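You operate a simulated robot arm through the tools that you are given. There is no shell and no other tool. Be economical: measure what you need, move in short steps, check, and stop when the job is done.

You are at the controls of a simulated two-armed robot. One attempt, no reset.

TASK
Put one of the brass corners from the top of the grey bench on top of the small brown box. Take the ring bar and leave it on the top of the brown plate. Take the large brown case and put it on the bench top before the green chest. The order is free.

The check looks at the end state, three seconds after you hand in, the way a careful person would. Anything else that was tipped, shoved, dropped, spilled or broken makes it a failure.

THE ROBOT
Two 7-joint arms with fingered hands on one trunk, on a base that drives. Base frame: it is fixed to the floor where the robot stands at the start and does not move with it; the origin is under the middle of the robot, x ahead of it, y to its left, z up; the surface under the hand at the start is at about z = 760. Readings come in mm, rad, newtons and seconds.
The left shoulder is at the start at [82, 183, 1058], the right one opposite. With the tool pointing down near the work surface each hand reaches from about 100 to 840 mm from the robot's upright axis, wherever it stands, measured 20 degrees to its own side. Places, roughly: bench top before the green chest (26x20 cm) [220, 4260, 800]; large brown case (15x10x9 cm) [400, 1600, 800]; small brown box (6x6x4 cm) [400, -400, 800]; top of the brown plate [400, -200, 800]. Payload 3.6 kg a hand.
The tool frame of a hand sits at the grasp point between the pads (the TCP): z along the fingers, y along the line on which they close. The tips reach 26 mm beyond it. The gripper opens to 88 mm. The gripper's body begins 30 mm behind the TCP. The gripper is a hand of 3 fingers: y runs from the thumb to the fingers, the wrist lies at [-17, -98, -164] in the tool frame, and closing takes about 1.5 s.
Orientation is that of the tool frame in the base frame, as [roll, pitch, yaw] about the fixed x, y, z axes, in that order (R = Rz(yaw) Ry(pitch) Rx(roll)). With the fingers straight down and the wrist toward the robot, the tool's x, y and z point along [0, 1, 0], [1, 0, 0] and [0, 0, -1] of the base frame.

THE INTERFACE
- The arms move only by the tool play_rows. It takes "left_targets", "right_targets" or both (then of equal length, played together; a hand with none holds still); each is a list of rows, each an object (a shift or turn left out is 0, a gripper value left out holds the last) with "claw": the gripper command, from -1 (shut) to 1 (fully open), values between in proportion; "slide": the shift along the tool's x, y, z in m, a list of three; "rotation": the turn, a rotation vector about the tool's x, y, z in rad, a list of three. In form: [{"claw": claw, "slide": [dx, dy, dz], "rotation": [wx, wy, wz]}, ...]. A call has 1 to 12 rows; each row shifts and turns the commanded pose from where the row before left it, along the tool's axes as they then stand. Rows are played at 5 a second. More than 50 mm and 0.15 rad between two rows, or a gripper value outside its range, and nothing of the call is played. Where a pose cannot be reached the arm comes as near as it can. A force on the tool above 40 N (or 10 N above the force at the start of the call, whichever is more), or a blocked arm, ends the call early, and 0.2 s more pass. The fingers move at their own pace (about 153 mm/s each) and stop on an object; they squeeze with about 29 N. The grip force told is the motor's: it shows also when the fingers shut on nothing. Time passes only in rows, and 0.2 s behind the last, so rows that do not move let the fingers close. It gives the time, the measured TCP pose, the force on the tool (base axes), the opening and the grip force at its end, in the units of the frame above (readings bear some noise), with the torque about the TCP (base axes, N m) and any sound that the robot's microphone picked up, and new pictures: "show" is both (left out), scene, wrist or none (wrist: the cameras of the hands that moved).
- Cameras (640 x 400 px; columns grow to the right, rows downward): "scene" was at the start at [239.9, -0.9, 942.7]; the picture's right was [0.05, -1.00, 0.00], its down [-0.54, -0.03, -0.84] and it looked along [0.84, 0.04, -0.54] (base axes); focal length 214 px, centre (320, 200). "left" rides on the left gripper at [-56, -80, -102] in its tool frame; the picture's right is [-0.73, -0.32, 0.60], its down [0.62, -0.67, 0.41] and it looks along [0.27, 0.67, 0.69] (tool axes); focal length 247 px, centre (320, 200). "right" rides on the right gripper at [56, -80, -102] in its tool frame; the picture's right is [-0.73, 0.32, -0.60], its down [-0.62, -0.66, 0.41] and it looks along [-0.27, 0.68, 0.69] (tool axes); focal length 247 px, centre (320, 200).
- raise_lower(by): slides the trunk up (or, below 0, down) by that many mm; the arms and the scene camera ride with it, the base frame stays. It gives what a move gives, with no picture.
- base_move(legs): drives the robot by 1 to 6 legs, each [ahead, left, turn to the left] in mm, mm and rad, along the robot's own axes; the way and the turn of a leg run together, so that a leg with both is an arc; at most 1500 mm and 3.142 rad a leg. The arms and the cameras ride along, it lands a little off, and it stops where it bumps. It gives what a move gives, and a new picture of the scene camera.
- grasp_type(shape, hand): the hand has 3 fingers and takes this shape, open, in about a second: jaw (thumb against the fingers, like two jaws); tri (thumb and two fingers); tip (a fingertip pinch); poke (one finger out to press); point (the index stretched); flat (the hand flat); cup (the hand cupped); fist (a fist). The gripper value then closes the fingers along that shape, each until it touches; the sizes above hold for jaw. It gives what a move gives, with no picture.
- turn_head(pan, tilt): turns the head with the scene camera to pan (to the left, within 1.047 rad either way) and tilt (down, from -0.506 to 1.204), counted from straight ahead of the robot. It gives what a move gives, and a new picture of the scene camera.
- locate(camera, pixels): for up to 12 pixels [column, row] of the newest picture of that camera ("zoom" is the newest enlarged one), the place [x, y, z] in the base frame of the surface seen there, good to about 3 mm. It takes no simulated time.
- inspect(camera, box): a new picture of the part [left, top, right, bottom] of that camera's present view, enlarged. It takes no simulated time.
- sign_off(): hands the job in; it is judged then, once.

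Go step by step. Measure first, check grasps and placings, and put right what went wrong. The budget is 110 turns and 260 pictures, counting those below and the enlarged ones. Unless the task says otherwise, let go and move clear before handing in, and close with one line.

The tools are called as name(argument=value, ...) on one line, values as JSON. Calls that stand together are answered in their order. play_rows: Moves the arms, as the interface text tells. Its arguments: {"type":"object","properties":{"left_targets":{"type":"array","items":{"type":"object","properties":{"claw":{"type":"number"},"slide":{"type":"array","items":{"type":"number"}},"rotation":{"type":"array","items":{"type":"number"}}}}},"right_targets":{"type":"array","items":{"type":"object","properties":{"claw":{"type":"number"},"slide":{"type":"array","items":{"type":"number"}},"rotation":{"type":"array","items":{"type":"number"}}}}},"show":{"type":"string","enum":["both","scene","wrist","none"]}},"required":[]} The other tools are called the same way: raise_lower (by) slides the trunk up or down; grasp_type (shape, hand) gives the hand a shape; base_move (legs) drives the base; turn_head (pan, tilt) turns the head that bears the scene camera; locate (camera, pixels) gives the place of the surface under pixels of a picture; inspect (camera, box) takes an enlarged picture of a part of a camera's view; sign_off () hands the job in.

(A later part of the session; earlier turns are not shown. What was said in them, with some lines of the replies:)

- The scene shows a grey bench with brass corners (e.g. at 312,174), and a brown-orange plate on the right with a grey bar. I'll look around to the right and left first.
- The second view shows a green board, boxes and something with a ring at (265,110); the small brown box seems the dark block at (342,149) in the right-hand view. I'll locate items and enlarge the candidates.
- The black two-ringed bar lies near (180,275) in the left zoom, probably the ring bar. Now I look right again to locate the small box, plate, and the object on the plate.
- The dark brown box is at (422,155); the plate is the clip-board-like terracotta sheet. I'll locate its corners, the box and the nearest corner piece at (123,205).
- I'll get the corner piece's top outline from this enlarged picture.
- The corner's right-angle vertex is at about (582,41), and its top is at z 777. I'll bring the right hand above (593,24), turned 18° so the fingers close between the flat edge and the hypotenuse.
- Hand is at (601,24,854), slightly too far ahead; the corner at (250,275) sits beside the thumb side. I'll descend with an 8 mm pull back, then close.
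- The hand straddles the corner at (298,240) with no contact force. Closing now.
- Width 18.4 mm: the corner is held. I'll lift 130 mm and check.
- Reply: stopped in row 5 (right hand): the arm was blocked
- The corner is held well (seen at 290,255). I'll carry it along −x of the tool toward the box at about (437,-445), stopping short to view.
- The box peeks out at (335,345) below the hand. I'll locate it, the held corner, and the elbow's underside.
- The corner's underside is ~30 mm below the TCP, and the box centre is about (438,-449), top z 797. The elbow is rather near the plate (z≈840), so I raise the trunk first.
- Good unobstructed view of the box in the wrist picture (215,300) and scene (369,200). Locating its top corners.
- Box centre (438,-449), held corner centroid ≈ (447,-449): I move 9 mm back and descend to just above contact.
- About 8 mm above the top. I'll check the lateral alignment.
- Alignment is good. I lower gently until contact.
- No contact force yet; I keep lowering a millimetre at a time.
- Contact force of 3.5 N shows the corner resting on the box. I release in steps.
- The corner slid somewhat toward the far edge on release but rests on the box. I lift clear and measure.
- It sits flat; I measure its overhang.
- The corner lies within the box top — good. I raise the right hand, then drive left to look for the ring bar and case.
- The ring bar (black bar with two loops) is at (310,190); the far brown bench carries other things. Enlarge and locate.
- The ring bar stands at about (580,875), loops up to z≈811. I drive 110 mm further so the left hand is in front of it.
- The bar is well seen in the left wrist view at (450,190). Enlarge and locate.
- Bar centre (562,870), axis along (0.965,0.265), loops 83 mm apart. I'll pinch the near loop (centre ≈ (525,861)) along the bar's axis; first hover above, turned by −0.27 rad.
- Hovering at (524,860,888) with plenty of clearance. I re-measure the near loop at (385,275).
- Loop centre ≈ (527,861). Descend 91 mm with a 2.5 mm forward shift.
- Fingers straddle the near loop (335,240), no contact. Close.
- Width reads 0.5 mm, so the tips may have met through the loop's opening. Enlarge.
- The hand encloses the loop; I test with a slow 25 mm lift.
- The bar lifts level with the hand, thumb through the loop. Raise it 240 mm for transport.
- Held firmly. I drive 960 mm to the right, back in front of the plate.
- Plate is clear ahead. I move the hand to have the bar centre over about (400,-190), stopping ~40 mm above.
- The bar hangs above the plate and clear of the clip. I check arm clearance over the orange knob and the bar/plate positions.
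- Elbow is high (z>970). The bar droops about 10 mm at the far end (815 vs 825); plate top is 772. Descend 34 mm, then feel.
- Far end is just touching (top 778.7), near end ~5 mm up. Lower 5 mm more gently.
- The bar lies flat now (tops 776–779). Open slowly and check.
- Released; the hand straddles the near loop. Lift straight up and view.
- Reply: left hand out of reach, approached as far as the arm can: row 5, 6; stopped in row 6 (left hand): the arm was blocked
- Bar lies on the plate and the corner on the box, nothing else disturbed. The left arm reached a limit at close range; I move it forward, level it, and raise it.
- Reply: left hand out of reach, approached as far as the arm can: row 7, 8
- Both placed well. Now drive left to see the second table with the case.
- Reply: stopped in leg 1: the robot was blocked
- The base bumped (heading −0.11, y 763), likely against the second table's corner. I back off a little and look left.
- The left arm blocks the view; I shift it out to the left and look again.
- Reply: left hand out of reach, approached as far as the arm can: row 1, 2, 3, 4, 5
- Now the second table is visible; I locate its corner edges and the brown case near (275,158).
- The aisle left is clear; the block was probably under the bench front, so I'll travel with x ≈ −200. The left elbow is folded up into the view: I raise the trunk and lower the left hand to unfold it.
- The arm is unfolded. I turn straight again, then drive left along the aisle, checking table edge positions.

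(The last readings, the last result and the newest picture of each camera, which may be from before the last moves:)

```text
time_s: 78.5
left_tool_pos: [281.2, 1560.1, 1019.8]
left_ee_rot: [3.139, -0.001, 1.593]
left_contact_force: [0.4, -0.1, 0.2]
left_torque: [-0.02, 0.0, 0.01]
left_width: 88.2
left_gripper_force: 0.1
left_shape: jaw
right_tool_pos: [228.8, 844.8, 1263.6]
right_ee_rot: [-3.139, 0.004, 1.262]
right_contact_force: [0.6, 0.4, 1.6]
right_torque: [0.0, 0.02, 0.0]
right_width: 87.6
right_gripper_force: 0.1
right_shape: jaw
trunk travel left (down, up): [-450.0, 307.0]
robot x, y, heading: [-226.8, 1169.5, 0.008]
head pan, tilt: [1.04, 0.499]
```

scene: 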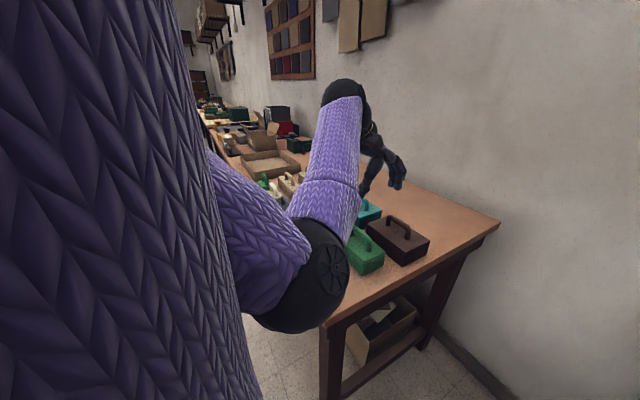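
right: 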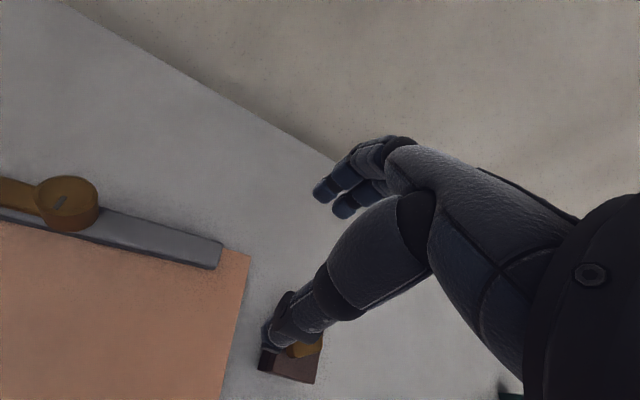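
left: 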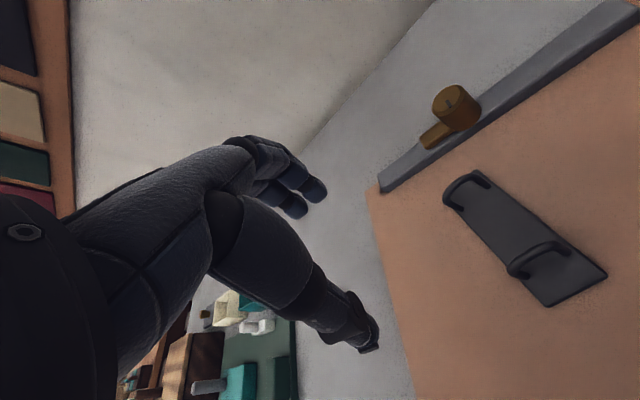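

The brown case is at (398,240). Take a head view plus the left wrist view to compare sizes.

turn_head(pan=0.75, tilt=0.75)

play_rows(left_targets=[{"slide": [0, 0, -0.04]}, {}], show="wrist")

```text
time_s: 79.3
left_tool_pos: [280.4, 1559.0, 1019.8]
left_ee_rot: [-3.141, -0.004, 1.596]
left_contact_force: [-0.3, 0.8, -0.7]
left_torque: [0.01, -0.01, 0.03]
left_width: 87.9
left_gripper_force: 0.0
left_shape: jaw
right_tool_pos: [228.5, 844.6, 1263.7]
right_ee_rot: [-3.139, 0.001, 1.264]
right_contact_force: [0.2, -0.1, 0.3]
right_torque: [-0.01, -0.05, 0.0]
right_width: 87.6
right_gripper_force: 0.2
right_shape: jaw
trunk travel left (down, up): [-450.0, 307.0]
robot x, y, heading: [-225.4, 1171.8, 0.01]
head pan, tilt: [0.75, 0.75]
```

scene: 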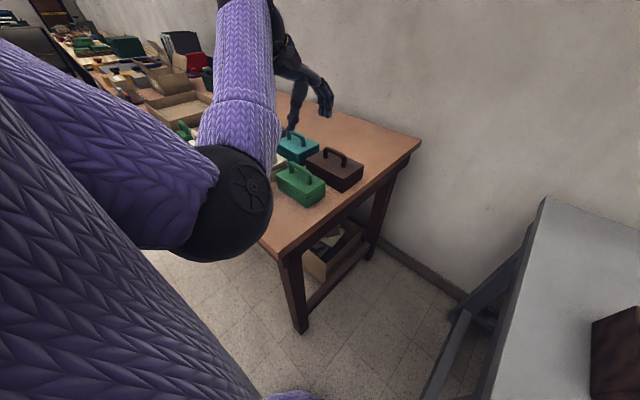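

```text
time_s: 79.9
left_tool_pos: [282.3, 1557.4, 1061.3]
left_ee_rot: [3.141, -0.003, 1.595]
left_contact_force: [0.5, 0.1, 0.4]
left_torque: [0.0, -0.01, -0.01]
left_width: 87.8
left_gripper_force: 0.1
left_shape: jaw
right_tool_pos: [230.3, 844.2, 1263.0]
right_ee_rot: [-3.139, 0.002, 1.263]
right_contact_force: [0.6, -0.3, 0.3]
right_torque: [0.02, -0.01, 0.01]
right_width: 87.8
right_gripper_force: 0.0
right_shape: jaw
trunk travel left (down, up): [-450.0, 307.0]
robot x, y, heading: [-228.1, 1169.0, 0.01]
head pan, tilt: [0.75, 0.75]
```

left: 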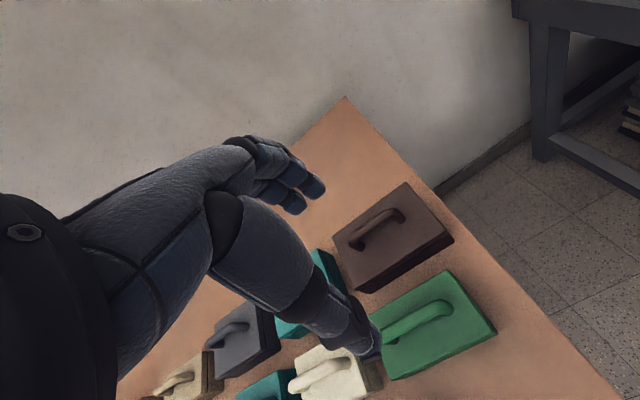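

I measure this brown case's extents and handle.

inspect(camera="left", box=[310, 160, 510, 385])

locate(camera="left", pixels=[[334, 236], [408, 184], [451, 235], [368, 288], [353, 247], [400, 213], [380, 222], [377, 232], [430, 262], [440, 320], [495, 328], [448, 273]])

```text
1.78 times, centred on (410, 272) of left
```

zoom: 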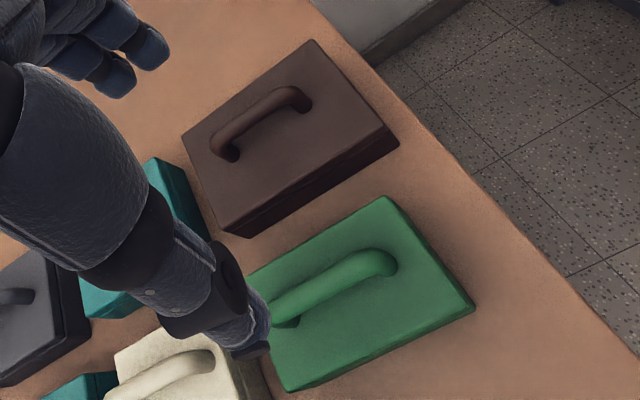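

```text
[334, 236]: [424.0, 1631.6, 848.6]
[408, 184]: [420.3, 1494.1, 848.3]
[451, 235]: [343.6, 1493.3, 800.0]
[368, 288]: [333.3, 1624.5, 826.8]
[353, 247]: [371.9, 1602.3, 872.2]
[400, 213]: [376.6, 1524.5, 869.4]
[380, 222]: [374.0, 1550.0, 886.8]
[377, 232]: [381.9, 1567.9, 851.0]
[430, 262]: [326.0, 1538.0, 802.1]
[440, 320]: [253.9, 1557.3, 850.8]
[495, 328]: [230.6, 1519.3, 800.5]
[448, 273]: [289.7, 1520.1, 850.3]
```

It is 14×9.5 cm and 9 cm tall with the handle — the large brown case. Handle runs along y at x≈374, y≈1563, top z 887. I move the left hand above it.

play_rows(left_targets=[{"claw": 1, "slide": [0.001, 0.0184, 0.028]}, {"slide": [0.001, 0.0184, 0.028]}, {"slide": [0.001, 0.0184, 0.028]}, {"slide": [0.001, 0.0184, 0.028]}, {"slide": [0.001, 0.0184, 0.028]}, {}, {}], show="both")

```text
time_s: 81.5
left_tool_pos: [372.6, 1566.6, 919.0]
left_ee_rot: [3.141, -0.002, 1.595]
left_contact_force: [0.0, 0.4, 0.1]
left_torque: [-0.02, 0.02, -0.01]
left_width: 88.0
left_gripper_force: 0.1
left_shape: jaw
right_tool_pos: [229.4, 844.4, 1262.6]
right_ee_rot: [-3.138, 0.003, 1.264]
right_contact_force: [0.0, -0.4, -0.6]
right_torque: [0.0, 0.0, 0.03]
right_width: 88.0
right_gripper_force: 0.2
right_shape: jaw
trunk travel left (down, up): [-450.0, 307.0]
robot x, y, heading: [-230.2, 1175.5, 0.012]
head pan, tilt: [0.75, 0.75]
```

scene: 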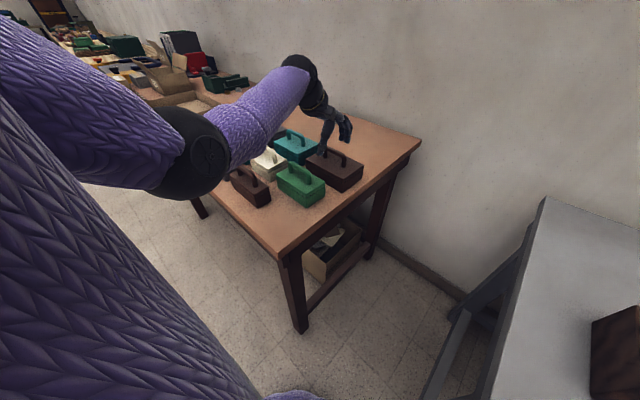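
left: 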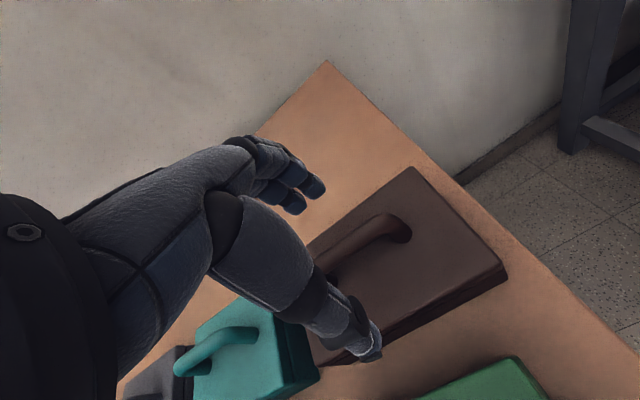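

The other brown case (250,185) is smaller, so this is right. Re-measure the handle from here.

locate(camera="left", pixels=[[395, 220], [375, 225], [350, 238], [330, 255], [402, 238], [412, 170], [505, 270], [425, 330]])

inspect(camera="scene", box=[220, 100, 400, 220])

```text
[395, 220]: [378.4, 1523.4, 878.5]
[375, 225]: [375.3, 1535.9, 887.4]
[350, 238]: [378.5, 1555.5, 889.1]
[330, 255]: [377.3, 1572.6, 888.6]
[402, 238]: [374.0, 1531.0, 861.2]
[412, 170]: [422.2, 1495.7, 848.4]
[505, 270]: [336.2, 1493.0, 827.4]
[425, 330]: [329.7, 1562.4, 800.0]
```

```text
3.33 times, centred on (310, 160) of scene
```

zoom: 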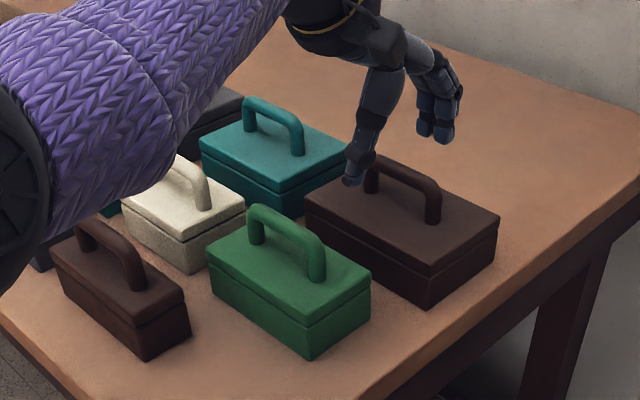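

Handle centre ≈ (377,1563), top 889. Go down 35 mm with +4 mm forward, then close.

play_rows(left_targets=[{"slide": [-0.003, 0.004, 0.012]}, {"slide": [0, 0, 0.012]}, {"slide": [0, 0, 0.011]}, {}, {"claw": -1}, {}, {}, {}, {}, {}, {}, {}], show="wrist")

inspect(camera="scene", box=[220, 100, 400, 220])

```text
time_s: 84.1
left_tool_pos: [377.2, 1563.5, 885.9]
left_ee_rot: [-3.14, -0.005, 1.594]
left_contact_force: [0.4, 0.1, -1.4]
left_torque: [0.01, -0.02, 0.01]
left_width: 0.7
left_gripper_force: 29.1
left_shape: jaw
right_tool_pos: [229.6, 844.7, 1264.0]
right_ee_rot: [-3.138, 0.002, 1.264]
right_contact_force: [1.1, -0.8, 0.3]
right_torque: [0.02, 0.03, -0.03]
right_width: 87.6
right_gripper_force: 0.1
right_shape: jaw
trunk travel left (down, up): [-450.0, 307.0]
robot x, y, heading: [-233.1, 1168.4, 0.011]
head pan, tilt: [0.75, 0.75]
```

left: 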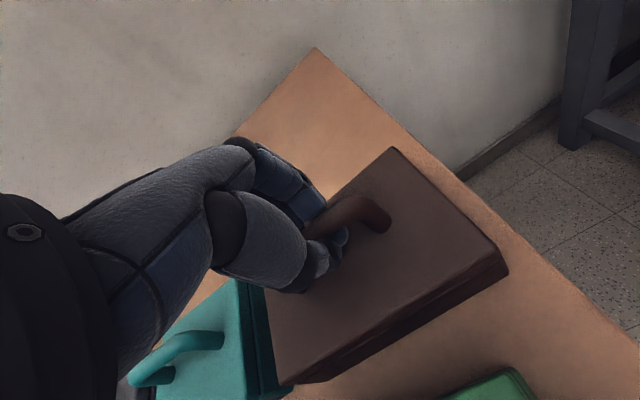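

```text
3.33 times, centred on (310, 160) of scene
```

zoom: 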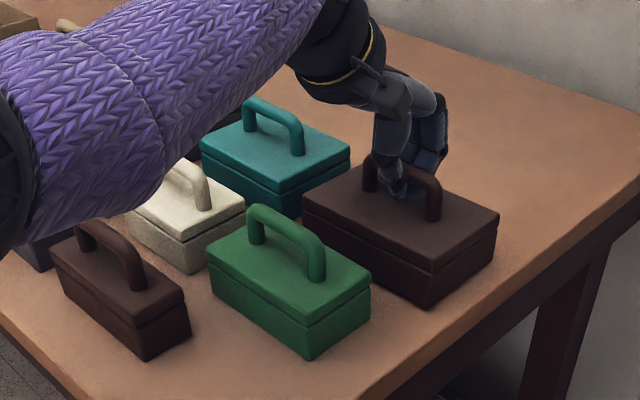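

The fingers close beneath the handle. Slow lift test of 40 mm.

play_rows(left_targets=[{"slide": [0, 0, -0.008]}, {"slide": [0, 0, -0.01]}, {"slide": [0, 0, -0.01]}, {"slide": [0, 0, -0.012]}, {}, {}], show="wrist")

inspect(camera="scene", box=[220, 100, 400, 220])

```text
time_s: 85.5
left_tool_pos: [375.5, 1565.8, 924.6]
left_ee_rot: [-3.14, -0.004, 1.594]
left_contact_force: [0.5, 0.0, -2.4]
left_torque: [0.03, -0.02, 0.01]
left_width: 0.6
left_gripper_force: 28.5
left_shape: jaw
right_tool_pos: [229.4, 844.6, 1263.3]
right_ee_rot: [-3.14, 0.002, 1.264]
right_contact_force: [0.6, -0.5, -0.2]
right_torque: [0.03, -0.01, 0.01]
right_width: 87.8
right_gripper_force: 0.0
right_shape: jaw
trunk travel left (down, up): [-450.0, 307.0]
robot x, y, heading: [-228.5, 1173.4, 0.011]
head pan, tilt: [0.75, 0.75]
```

left: 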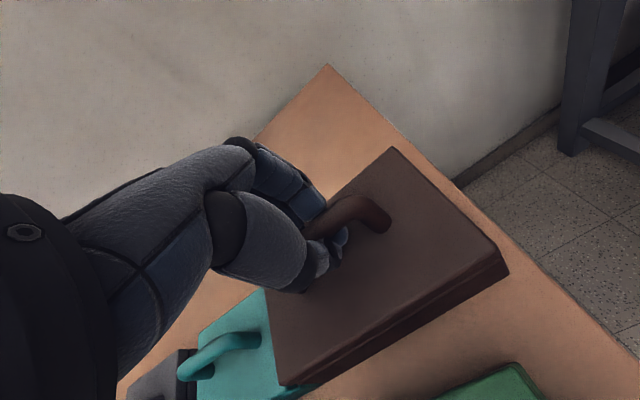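

```text
3.33 times, centred on (310, 160) of scene
```

zoom: 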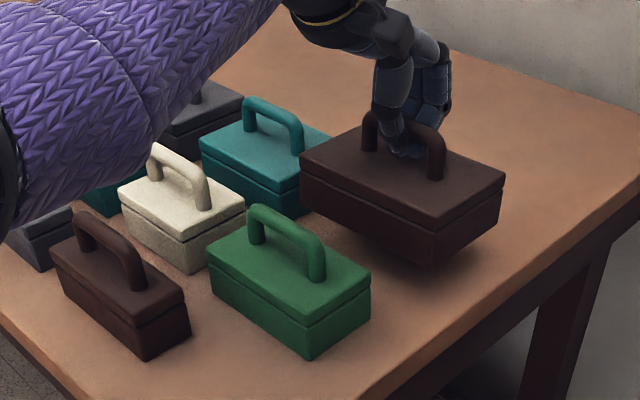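

The case hangs level. I raise it to ~1060, then back away from the table and look down the aisle.

play_rows(left_targets=[{"slide": [0, 0, -0.025]}, {"slide": [0, 0, -0.03]}, {"slide": [0, -0.01, -0.03]}, {"slide": [0, -0.01, -0.03]}, {"slide": [0, -0.01, -0.02]}, {}], show="none")

base_move(legs=[[-250, 0, -0.01]])

turn_head(pan=1.04, tilt=0.4)

```text
time_s: 86.9
left_tool_pos: [345.6, 1561.6, 1059.6]
left_ee_rot: [-3.139, -0.002, 1.595]
left_contact_force: [0.3, 0.1, -1.7]
left_torque: [-0.02, -0.01, -0.04]
left_width: 0.7
left_gripper_force: 28.7
left_shape: jaw
right_tool_pos: [228.6, 844.6, 1262.8]
right_ee_rot: [-3.139, 0.002, 1.264]
right_contact_force: [-0.5, -0.1, -0.7]
right_torque: [0.02, -0.02, -0.04]
right_width: 87.8
right_gripper_force: 0.3
right_shape: jaw
trunk travel left (down, up): [-450.0, 307.0]
robot x, y, heading: [-227.3, 1170.8, 0.012]
head pan, tilt: [0.75, 0.75]
```

```text
time_s: 88.7
left_tool_pos: [102.0, 1557.1, 1061.0]
left_ee_rot: [-3.141, -0.004, 1.587]
left_contact_force: [-0.3, 0.6, -2.7]
left_torque: [0.01, 0.0, -0.04]
left_width: 1.0
left_gripper_force: 28.8
left_shape: jaw
right_tool_pos: [-22.5, 839.3, 1263.3]
right_ee_rot: [-3.141, 0.003, 1.258]
right_contact_force: [-0.5, 0.1, -0.1]
right_torque: [-0.05, 0.01, 0.04]
right_width: 87.8
right_gripper_force: 0.1
right_shape: jaw
trunk travel left (down, up): [-450.0, 307.0]
robot x, y, heading: [-479.5, 1169.6, 0.004]
head pan, tilt: [0.75, 0.75]
```

scene: 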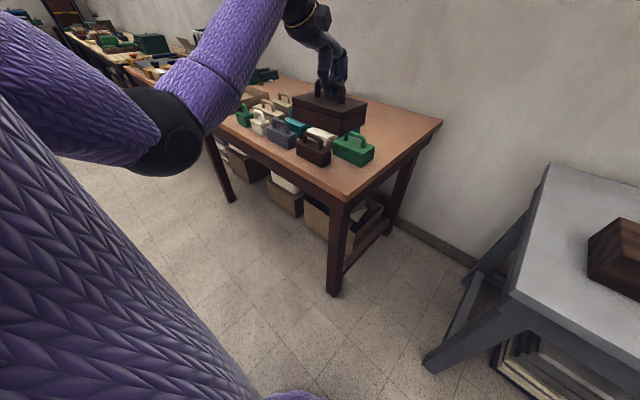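

```text
time_s: 89.5
left_tool_pos: [101.5, 1555.9, 1059.6]
left_ee_rot: [-3.14, -0.004, 1.588]
left_contact_force: [0.2, -0.3, -1.1]
left_torque: [-0.02, 0.01, 0.01]
left_width: 1.0
left_gripper_force: 28.8
left_shape: jaw
right_tool_pos: [-20.9, 839.1, 1262.2]
right_ee_rot: [-3.138, 0.001, 1.255]
right_contact_force: [-0.1, 0.0, -0.7]
right_torque: [0.01, 0.03, 0.03]
right_width: 87.9
right_gripper_force: 0.0
right_shape: jaw
trunk travel left (down, up): [-450.0, 307.0]
robot x, y, heading: [-478.9, 1167.7, 0.003]
head pan, tilt: [1.04, 0.4]
```

scene: 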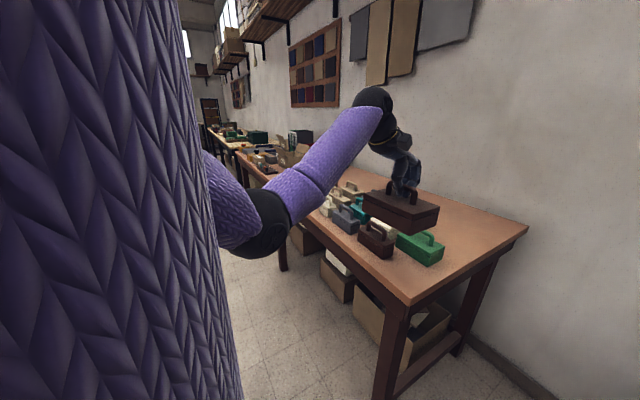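

The case is held over the table edge. Drive left 1000 mm along the aisle and look.

base_move(legs=[[0, 1000, 0]])

```text
time_s: 94.6
left_tool_pos: [84.7, 2543.7, 1061.0]
left_ee_rot: [-3.141, -0.004, 1.603]
left_contact_force: [0.5, 0.4, -2.3]
left_torque: [0.0, -0.02, 0.01]
left_width: 0.8
left_gripper_force: 28.6
left_shape: jaw
right_tool_pos: [-26.9, 1825.2, 1263.8]
right_ee_rot: [-3.139, 0.004, 1.271]
right_contact_force: [-0.9, 0.5, -0.1]
right_torque: [-0.01, 0.03, 0.0]
right_width: 87.7
right_gripper_force: 0.1
right_shape: jaw
trunk travel left (down, up): [-450.0, 307.0]
robot x, y, heading: [-489.8, 2148.4, 0.019]
head pan, tilt: [1.04, 0.4]
```

scene: 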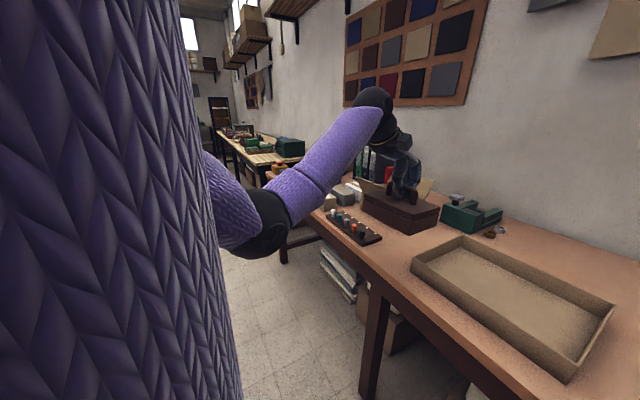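

The next bench carries a green chest near (290,147). Check heights of things ahead of the case, then continue.

locate(camera="scene", pixels=[[290, 140], [275, 150], [303, 138], [345, 190], [380, 185], [430, 182], [365, 150], [335, 200], [268, 165], [235, 135], [365, 235], [225, 142]])

inspect(camera="scene", box=[200, 80, 440, 250])

```text
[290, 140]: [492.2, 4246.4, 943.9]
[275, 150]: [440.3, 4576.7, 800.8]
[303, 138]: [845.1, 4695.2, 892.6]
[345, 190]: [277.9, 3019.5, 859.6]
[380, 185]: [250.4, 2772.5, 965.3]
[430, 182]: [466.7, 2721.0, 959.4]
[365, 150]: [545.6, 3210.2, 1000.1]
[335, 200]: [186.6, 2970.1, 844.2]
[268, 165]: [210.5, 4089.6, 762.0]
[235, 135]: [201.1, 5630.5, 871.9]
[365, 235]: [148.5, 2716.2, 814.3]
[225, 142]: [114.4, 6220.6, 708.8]
```

```text
2.35 times, centred on (320, 165) of scene
```

zoom: 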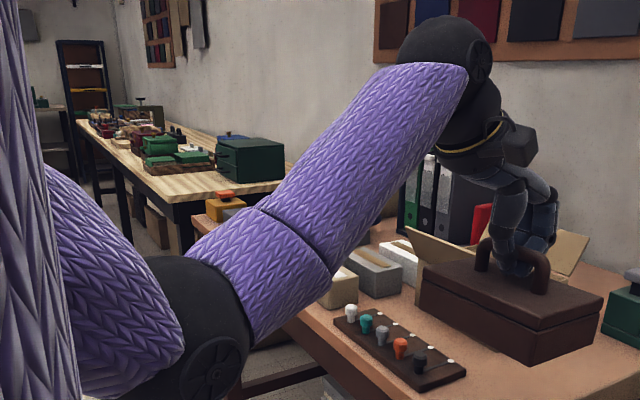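

Path is clear (box flap at x≥250, case at x≈85). Drive 1450 mm more.

base_move(legs=[[0, 1450, -0.015]])

turn_head(pan=0.7, tilt=0.6)

```text
time_s: 101.9
left_tool_pos: [61.0, 4007.3, 1060.1]
left_ee_rot: [-3.14, -0.004, 1.598]
left_contact_force: [0.6, -1.2, -2.8]
left_torque: [0.0, 0.01, -0.01]
left_width: 0.9
left_gripper_force: 28.9
left_shape: jaw
right_tool_pos: [-54.1, 3289.8, 1262.9]
right_ee_rot: [-3.138, 0.002, 1.27]
right_contact_force: [0.0, -0.8, -1.1]
right_torque: [0.03, 0.01, -0.01]
right_width: 87.7
right_gripper_force: 0.1
right_shape: jaw
trunk travel left (down, up): [-450.0, 307.0]
robot x, y, heading: [-513.3, 3612.1, 0.017]
head pan, tilt: [1.04, 0.4]
```

scene: 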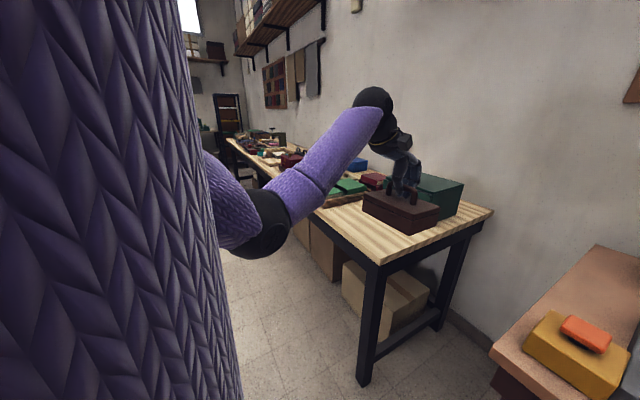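

```text
time_s: 102.7
left_tool_pos: [60.3, 4007.4, 1059.7]
left_ee_rot: [-3.138, -0.004, 1.599]
left_contact_force: [-0.2, -0.3, -2.7]
left_torque: [0.02, -0.01, 0.01]
left_width: 0.7
left_gripper_force: 29.4
left_shape: jaw
right_tool_pos: [-53.7, 3289.2, 1262.5]
right_ee_rot: [-3.138, 0.003, 1.27]
right_contact_force: [-0.5, 0.6, 0.0]
right_torque: [0.01, -0.01, -0.01]
right_width: 87.8
right_gripper_force: 0.1
right_shape: jaw
trunk travel left (down, up): [-450.0, 307.0]
robot x, y, heading: [-517.1, 3612.2, 0.018]
head pan, tilt: [0.7, 0.6]
```

scene: 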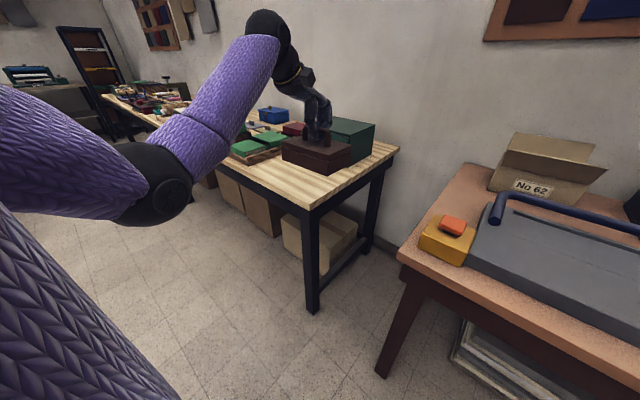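

Now in front of the third bench with the green chest at (345,140). Locate chest, table edges, neighbouring items.

inspect(camera="scene", box=[180, 80, 420, 230])

locate(camera="scene", pixels=[[312, 205], [398, 148], [365, 150], [374, 125], [350, 119], [345, 176], [250, 150], [290, 180], [268, 165], [275, 137], [365, 160], [320, 190]])

```text
2.67 times, centred on (300, 155) of scene
```

zoom: 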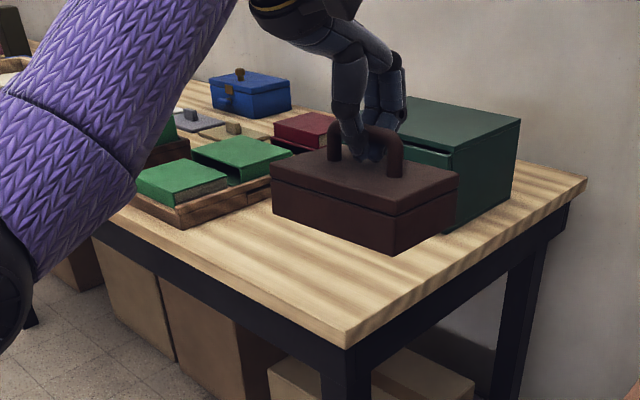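

```text
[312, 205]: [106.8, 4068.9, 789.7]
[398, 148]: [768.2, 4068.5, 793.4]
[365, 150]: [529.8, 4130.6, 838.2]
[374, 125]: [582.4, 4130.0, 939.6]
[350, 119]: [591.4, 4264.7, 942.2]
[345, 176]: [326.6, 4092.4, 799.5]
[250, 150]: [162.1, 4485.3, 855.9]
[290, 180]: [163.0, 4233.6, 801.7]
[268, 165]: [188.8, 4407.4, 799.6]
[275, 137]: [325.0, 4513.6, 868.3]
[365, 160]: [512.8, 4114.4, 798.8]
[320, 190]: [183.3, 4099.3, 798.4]
```

Bench top is z≈800 with front edge x≈105; the chest front lies beyond x≈370 for y 4130–4390. I drive left 255 and ahead 165 so the case is above (220,4260).

base_move(legs=[[0, 256, -0.018], [165, 0, 0]])

play_rows(left_targets=[{}, {}], show="wrist")

```text
time_s: 105.6
left_tool_pos: [229.4, 4260.6, 1059.3]
left_ee_rot: [-3.139, -0.003, 1.586]
left_contact_force: [0.3, 0.0, -1.6]
left_torque: [-0.02, 0.02, 0.0]
left_width: 0.8
left_gripper_force: 29.0
left_shape: jaw
right_tool_pos: [107.2, 3543.0, 1262.9]
right_ee_rot: [-3.137, 0.004, 1.255]
right_contact_force: [-0.6, 0.7, -0.6]
right_torque: [0.05, 0.05, 0.0]
right_width: 87.8
right_gripper_force: 0.1
right_shape: jaw
trunk travel left (down, up): [-450.0, 307.0]
robot x, y, heading: [-354.2, 3877.6, 0.006]
head pan, tilt: [0.7, 0.6]
```

scene: 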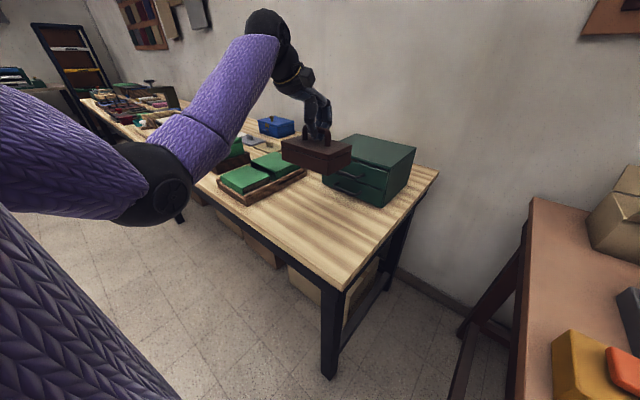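

```text
time_s: 106.2
left_tool_pos: [230.2, 4261.2, 1058.8]
left_ee_rot: [-3.139, -0.003, 1.586]
left_contact_force: [0.2, 0.0, -2.7]
left_torque: [-0.02, 0.02, 0.03]
left_width: 1.1
left_gripper_force: 29.0
left_shape: jaw
right_tool_pos: [104.2, 3543.7, 1262.3]
right_ee_rot: [-3.139, 0.003, 1.256]
right_contact_force: [0.7, 0.0, 0.6]
right_torque: [-0.01, -0.03, 0.0]
right_width: 87.8
right_gripper_force: 0.1
right_shape: jaw
trunk travel left (down, up): [-450.0, 307.0]
robot x, y, heading: [-349.4, 3877.5, 0.002]
head pan, tilt: [0.7, 0.6]
```

left: 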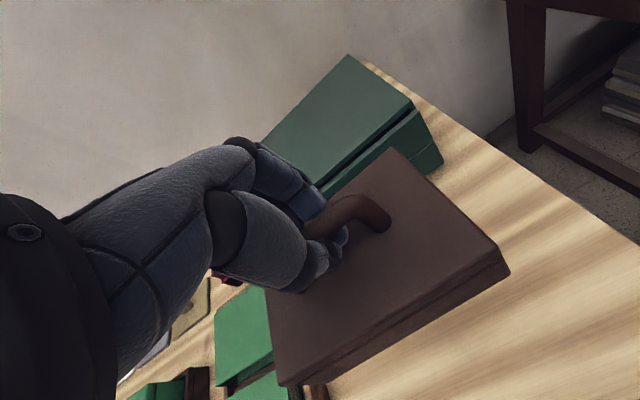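

I locate the chest's front/drawers and the green tray edge before lowering.

locate(camera="scene", pixels=[[360, 195], [345, 185], [380, 200], [384, 178], [330, 180], [306, 172], [250, 203], [275, 190], [345, 230], [300, 200], [415, 150]])

inspect(camera="scene", box=[210, 110, 450, 260])

locate(camera="left", pixels=[[415, 105], [408, 120], [430, 150], [330, 192], [393, 150], [505, 268], [290, 382], [270, 290], [240, 380], [320, 395]])

```text
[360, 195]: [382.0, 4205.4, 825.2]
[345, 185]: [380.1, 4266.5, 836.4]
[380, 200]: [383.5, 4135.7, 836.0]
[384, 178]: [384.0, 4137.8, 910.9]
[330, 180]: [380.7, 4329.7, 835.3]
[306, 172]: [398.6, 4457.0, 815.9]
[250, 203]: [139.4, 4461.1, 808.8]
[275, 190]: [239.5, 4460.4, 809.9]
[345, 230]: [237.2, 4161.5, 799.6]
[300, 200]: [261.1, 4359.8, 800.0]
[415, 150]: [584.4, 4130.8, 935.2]
```

```text
2.67 times, centred on (330, 185) of scene
```

zoom: 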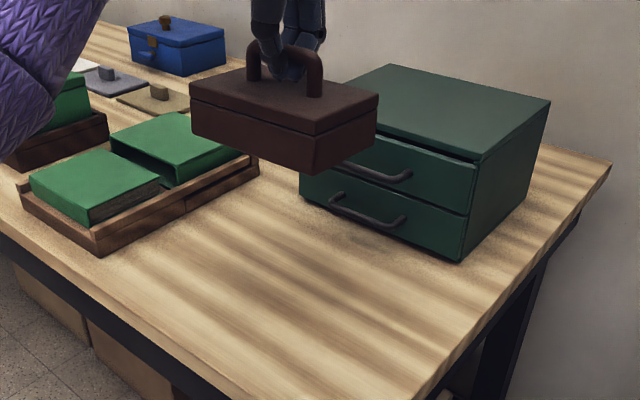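

```text
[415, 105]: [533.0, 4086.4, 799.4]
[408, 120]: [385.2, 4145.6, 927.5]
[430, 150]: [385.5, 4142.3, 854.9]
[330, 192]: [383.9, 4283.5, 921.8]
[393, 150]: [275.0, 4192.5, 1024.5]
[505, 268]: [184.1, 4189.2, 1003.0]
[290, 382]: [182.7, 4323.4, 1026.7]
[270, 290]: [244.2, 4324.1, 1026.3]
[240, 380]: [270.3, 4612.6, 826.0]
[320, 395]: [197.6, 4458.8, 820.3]
```

Landing zone is clear: case footprint x 182–275, y 4189–4325, chest front at x 383. Lower 160 mm.

play_rows(left_targets=[{"slide": [0, -0.006, 0.03]}, {"slide": [0, 0, 0.035]}, {"slide": [0, 0, 0.035]}, {"slide": [0, 0, 0.03]}, {"slide": [0, 0, 0.02]}, {"slide": [0, 0, 0.01]}, {}, {}], show="both")

inspect(camera="scene", box=[210, 110, 450, 260])

```text
time_s: 108.0
left_tool_pos: [222.3, 4260.5, 898.8]
left_ee_rot: [-3.141, -0.004, 1.586]
left_contact_force: [-0.5, 0.5, -1.0]
left_torque: [-0.03, 0.0, 0.0]
left_width: 1.1
left_gripper_force: 28.9
left_shape: jaw
right_tool_pos: [104.6, 3543.2, 1262.2]
right_ee_rot: [-3.138, 0.002, 1.253]
right_contact_force: [0.6, 0.3, -0.5]
right_torque: [0.04, 0.02, -0.03]
right_width: 87.6
right_gripper_force: 0.0
right_shape: jaw
trunk travel left (down, up): [-450.0, 307.0]
robot x, y, heading: [-354.3, 3875.5, 0.004]
head pan, tilt: [0.7, 0.6]
```

scene: 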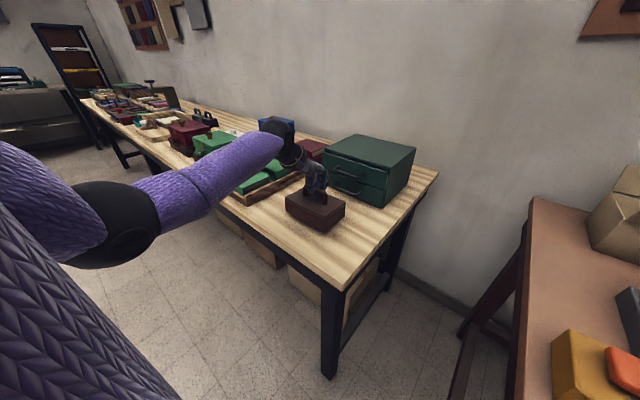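
left: 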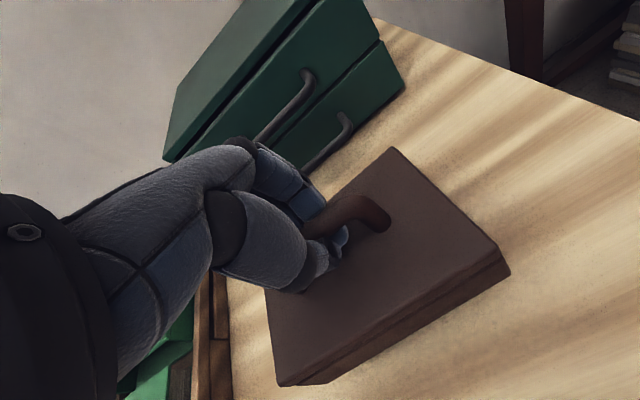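

```text
2.67 times, centred on (330, 185) of scene
```

zoom: 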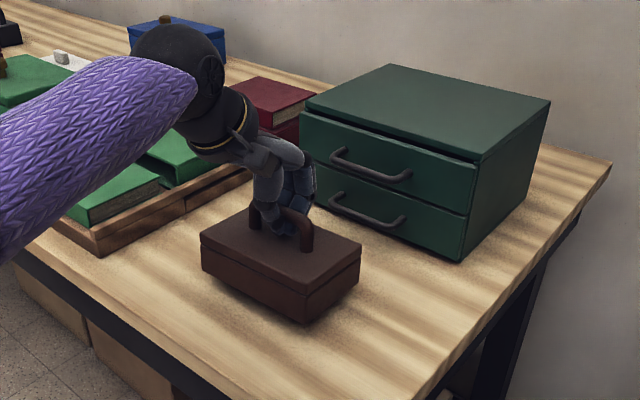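

About 12 mm above the bench. Lower gently to contact.

play_rows(left_targets=[{"slide": [0, 0, 0.005]}, {"slide": [0, 0, 0.004]}, {}, {"slide": [0, 0, 0.002]}, {}, {"slide": [0, 0, 0.002]}, {}, {}], show="wrist")

locate(camera="left", pixels=[[393, 152], [495, 250], [285, 375], [375, 290], [450, 330]])

```text
time_s: 109.8
left_tool_pos: [221.7, 4260.2, 886.6]
left_ee_rot: [-3.14, -0.004, 1.584]
left_contact_force: [-0.4, -0.2, -3.4]
left_torque: [0.02, -0.03, 0.03]
left_width: 0.8
left_gripper_force: 28.9
left_shape: jaw
right_tool_pos: [104.4, 3542.4, 1263.1]
right_ee_rot: [-3.137, 0.002, 1.256]
right_contact_force: [0.0, 0.3, -0.2]
right_torque: [-0.01, -0.03, -0.01]
right_width: 87.8
right_gripper_force: 0.1
right_shape: jaw
trunk travel left (down, up): [-450.0, 307.0]
robot x, y, heading: [-349.4, 3874.7, 0.004]
head pan, tilt: [0.7, 0.6]
```

left: 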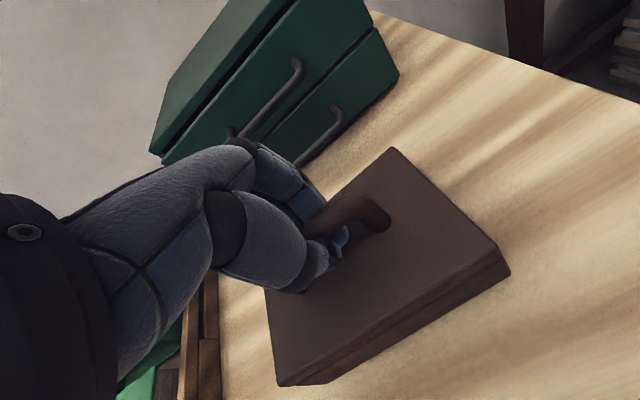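

```text
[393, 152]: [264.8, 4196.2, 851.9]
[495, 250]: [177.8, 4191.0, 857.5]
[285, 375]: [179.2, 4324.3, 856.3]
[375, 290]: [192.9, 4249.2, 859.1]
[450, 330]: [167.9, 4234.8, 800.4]
```

Top is ~855, a few mm above rest (≈850). Continue in small steps.

play_rows(left_targets=[{"slide": [0, 0, 0.002]}, {}, {"slide": [0, 0, 0.001]}, {}, {"slide": [0, 0, 0.001]}, {}], show="none")

locate(camera="left", pixels=[[393, 152], [495, 250], [285, 375], [375, 290], [450, 330]])

```text
time_s: 111.2
left_tool_pos: [223.3, 4260.2, 884.0]
left_ee_rot: [-3.141, -0.004, 1.585]
left_contact_force: [-0.4, 0.0, -0.3]
left_torque: [-0.01, -0.01, 0.01]
left_width: 0.7
left_gripper_force: 29.2
left_shape: jaw
right_tool_pos: [105.0, 3543.4, 1263.2]
right_ee_rot: [-3.139, 0.002, 1.256]
right_contact_force: [-0.4, 0.1, -0.9]
right_torque: [0.01, 0.04, 0.0]
right_width: 87.5
right_gripper_force: 0.2
right_shape: jaw
trunk travel left (down, up): [-450.0, 307.0]
robot x, y, heading: [-352.6, 3873.1, 0.001]
head pan, tilt: [0.7, 0.6]
```

```text
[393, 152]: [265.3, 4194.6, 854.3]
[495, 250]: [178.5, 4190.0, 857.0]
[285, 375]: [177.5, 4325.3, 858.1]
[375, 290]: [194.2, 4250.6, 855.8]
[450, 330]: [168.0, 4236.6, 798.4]
```

The weight is off the hand (−0.3 N), so it rests. Release slowly.

play_rows(left_targets=[{"slide": [0, 0, 0.001], "claw": -0.7}, {"claw": -0.4}, {"claw": 0}, {"claw": 0.4}, {"claw": 0.8}, {}, {}, {}], show="wrist")

inspect(camera="scene", box=[210, 110, 450, 260])

```text
time_s: 113.0
left_tool_pos: [221.7, 4260.2, 881.9]
left_ee_rot: [-3.138, -0.002, 1.584]
left_contact_force: [0.2, 0.6, -0.4]
left_torque: [0.02, 0.0, -0.01]
left_width: 78.9
left_gripper_force: 0.0
left_shape: jaw
right_tool_pos: [104.7, 3543.1, 1264.1]
right_ee_rot: [-3.137, 0.0, 1.254]
right_contact_force: [0.3, 0.4, 0.2]
right_torque: [-0.02, 0.01, -0.04]
right_width: 88.0
right_gripper_force: 0.0
right_shape: jaw
trunk travel left (down, up): [-450.0, 307.0]
robot x, y, heading: [-349.2, 3874.5, 0.002]
head pan, tilt: [0.7, 0.6]
```

left: 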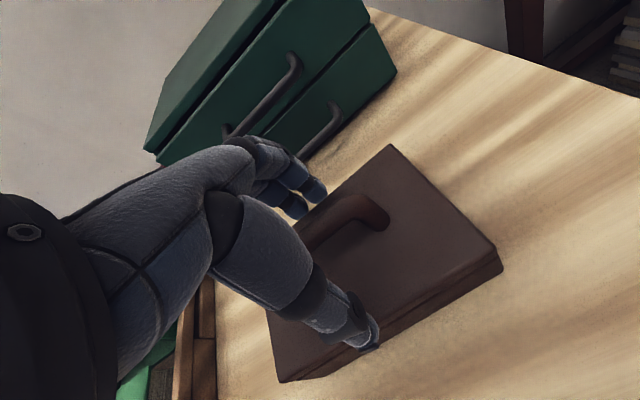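

```text
2.67 times, centred on (330, 185) of scene
```

zoom: 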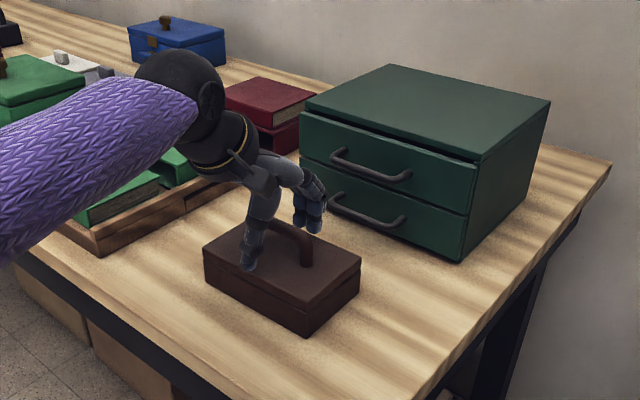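

Released; the case stands before the chest. I lift the hand straight up and check.

play_rows(left_targets=[{"slide": [0, 0, -0.015]}, {"slide": [0, 0, -0.03]}, {"slide": [0, 0, -0.04]}, {"slide": [0, 0, -0.04]}, {"slide": [0, 0, -0.04]}, {}], show="both")

inspect(camera="scene", box=[210, 110, 450, 260])

```text
time_s: 114.4
left_tool_pos: [224.5, 4259.3, 1046.5]
left_ee_rot: [-3.14, -0.004, 1.585]
left_contact_force: [0.0, 0.2, -0.3]
left_torque: [-0.02, 0.02, 0.03]
left_width: 79.0
left_gripper_force: 0.1
left_shape: jaw
right_tool_pos: [104.7, 3542.9, 1263.3]
right_ee_rot: [-3.138, 0.002, 1.257]
right_contact_force: [-0.9, 0.2, 0.8]
right_torque: [0.03, 0.0, 0.01]
right_width: 87.8
right_gripper_force: 0.0
right_shape: jaw
trunk travel left (down, up): [-450.0, 307.0]
robot x, y, heading: [-350.2, 3878.7, 0.0]
head pan, tilt: [0.7, 0.6]
```

scene: 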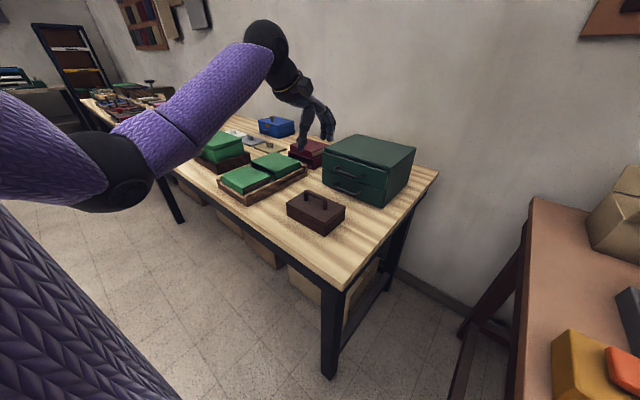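
left: 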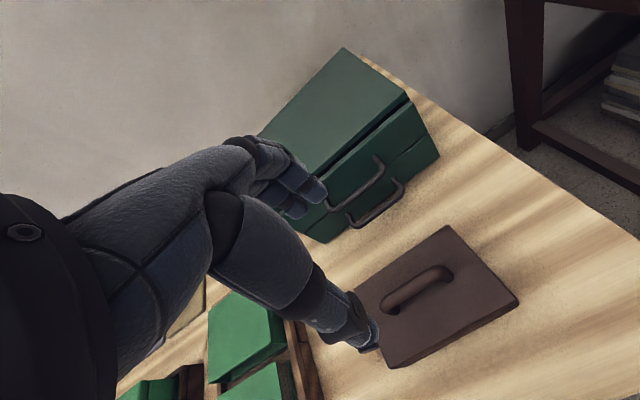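

```text
2.67 times, centred on (330, 185) of scene
```

zoom: 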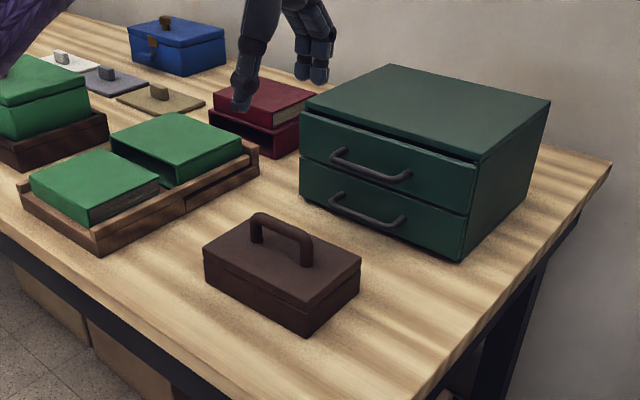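

All three placings look done. Since the base bumped the grey bench's leg earlier, I'll drive back along the aisle and verify the corner and the bar are still in place.

base_move(legs=[[-150, 0, 0], [0, -1400, 0], [0, -1400, 0], [0, -900, 0]])

turn_head(pan=-0.6, tilt=0.45)

```text
time_s: 133.2
left_tool_pos: [60.9, 589.8, 1046.1]
left_ee_rot: [-3.14, -0.004, 1.594]
left_contact_force: [-0.4, 0.6, -0.3]
left_torque: [0.03, -0.01, 0.0]
left_width: 79.1
left_gripper_force: 0.1
left_shape: jaw
right_tool_pos: [-51.3, -129.3, 1263.8]
right_ee_rot: [-3.139, 0.001, 1.264]
right_contact_force: [-1.4, 0.0, 0.2]
right_torque: [0.0, 0.0, 0.01]
right_width: 87.6
right_gripper_force: 0.1
right_shape: jaw
trunk travel left (down, up): [-450.0, 307.0]
robot x, y, heading: [-512.5, 198.0, 0.009]
head pan, tilt: [0.7, 0.6]
```

scene: 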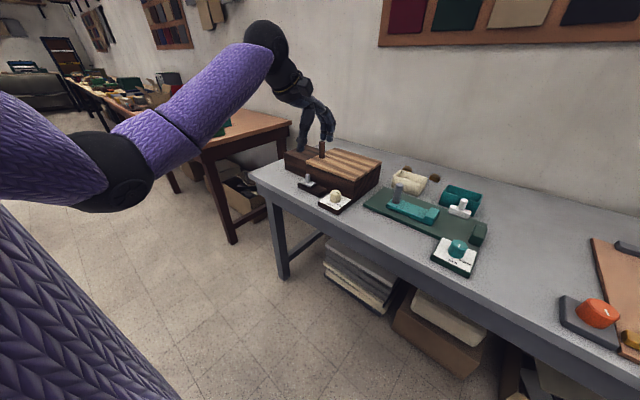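

```text
time_s: 134.7
left_tool_pos: [61.7, 590.1, 1046.4]
left_ee_rot: [-3.138, -0.004, 1.597]
left_contact_force: [-0.2, -0.4, 0.2]
left_torque: [0.0, -0.01, 0.02]
left_width: 79.2
left_gripper_force: 0.0
left_shape: jaw
right_tool_pos: [-50.8, -128.7, 1263.4]
right_ee_rot: [-3.14, 0.002, 1.263]
right_contact_force: [-0.2, 0.6, -0.3]
right_torque: [-0.04, 0.0, 0.03]
right_width: 87.7
right_gripper_force: 0.0
right_shape: jaw
trunk travel left (down, up): [-450.0, 307.0]
robot x, y, heading: [-511.2, 198.7, 0.012]
head pan, tilt: [-0.6, 0.45]
```

scene: 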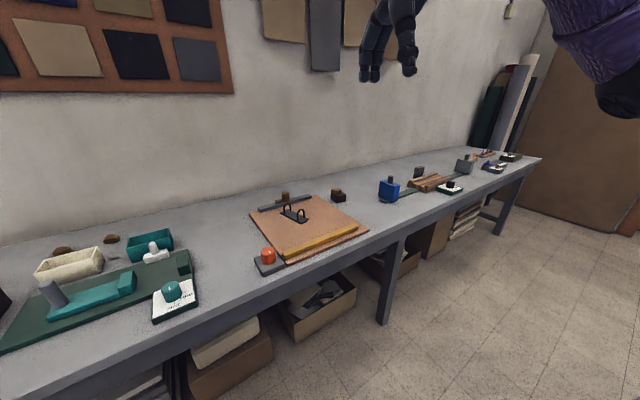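

inspect(camera="scene", box=[240, 170, 380, 270])

locate(camera="scene", pixels=[[337, 192], [295, 215], [330, 215]])

```text
4.00 times, centred on (310, 220) of scene
```

zoom: 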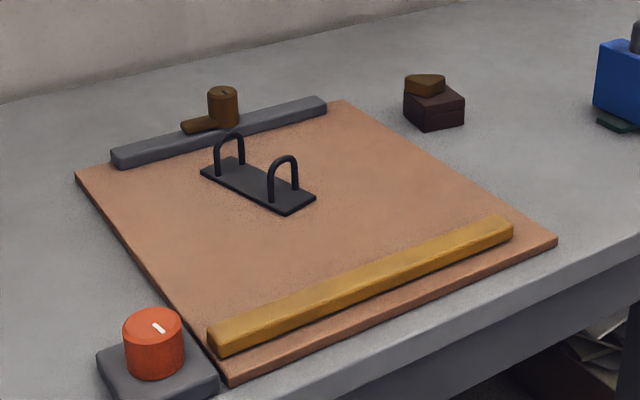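

```text
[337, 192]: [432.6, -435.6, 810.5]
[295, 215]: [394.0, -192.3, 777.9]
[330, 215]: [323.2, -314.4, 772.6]
```

The enlarged picture shows the corner still on the small brown box (425,85) and the ring bar flat on the brown plate (258,180). The case is standing before the green chest and both hands are clear, so I hand in.

sign_off()

```text
The job is handed in.
```

All three items are in place and the job is handed in: a brass corner is on the small brown box, the ring bar is on the brown plate, and the large brown case is on the bench top before the green chest. The base bumped something once, probably a grey bench leg; afterwards I confirmed the corner and bar had stayed put and saw nothing else out of place.
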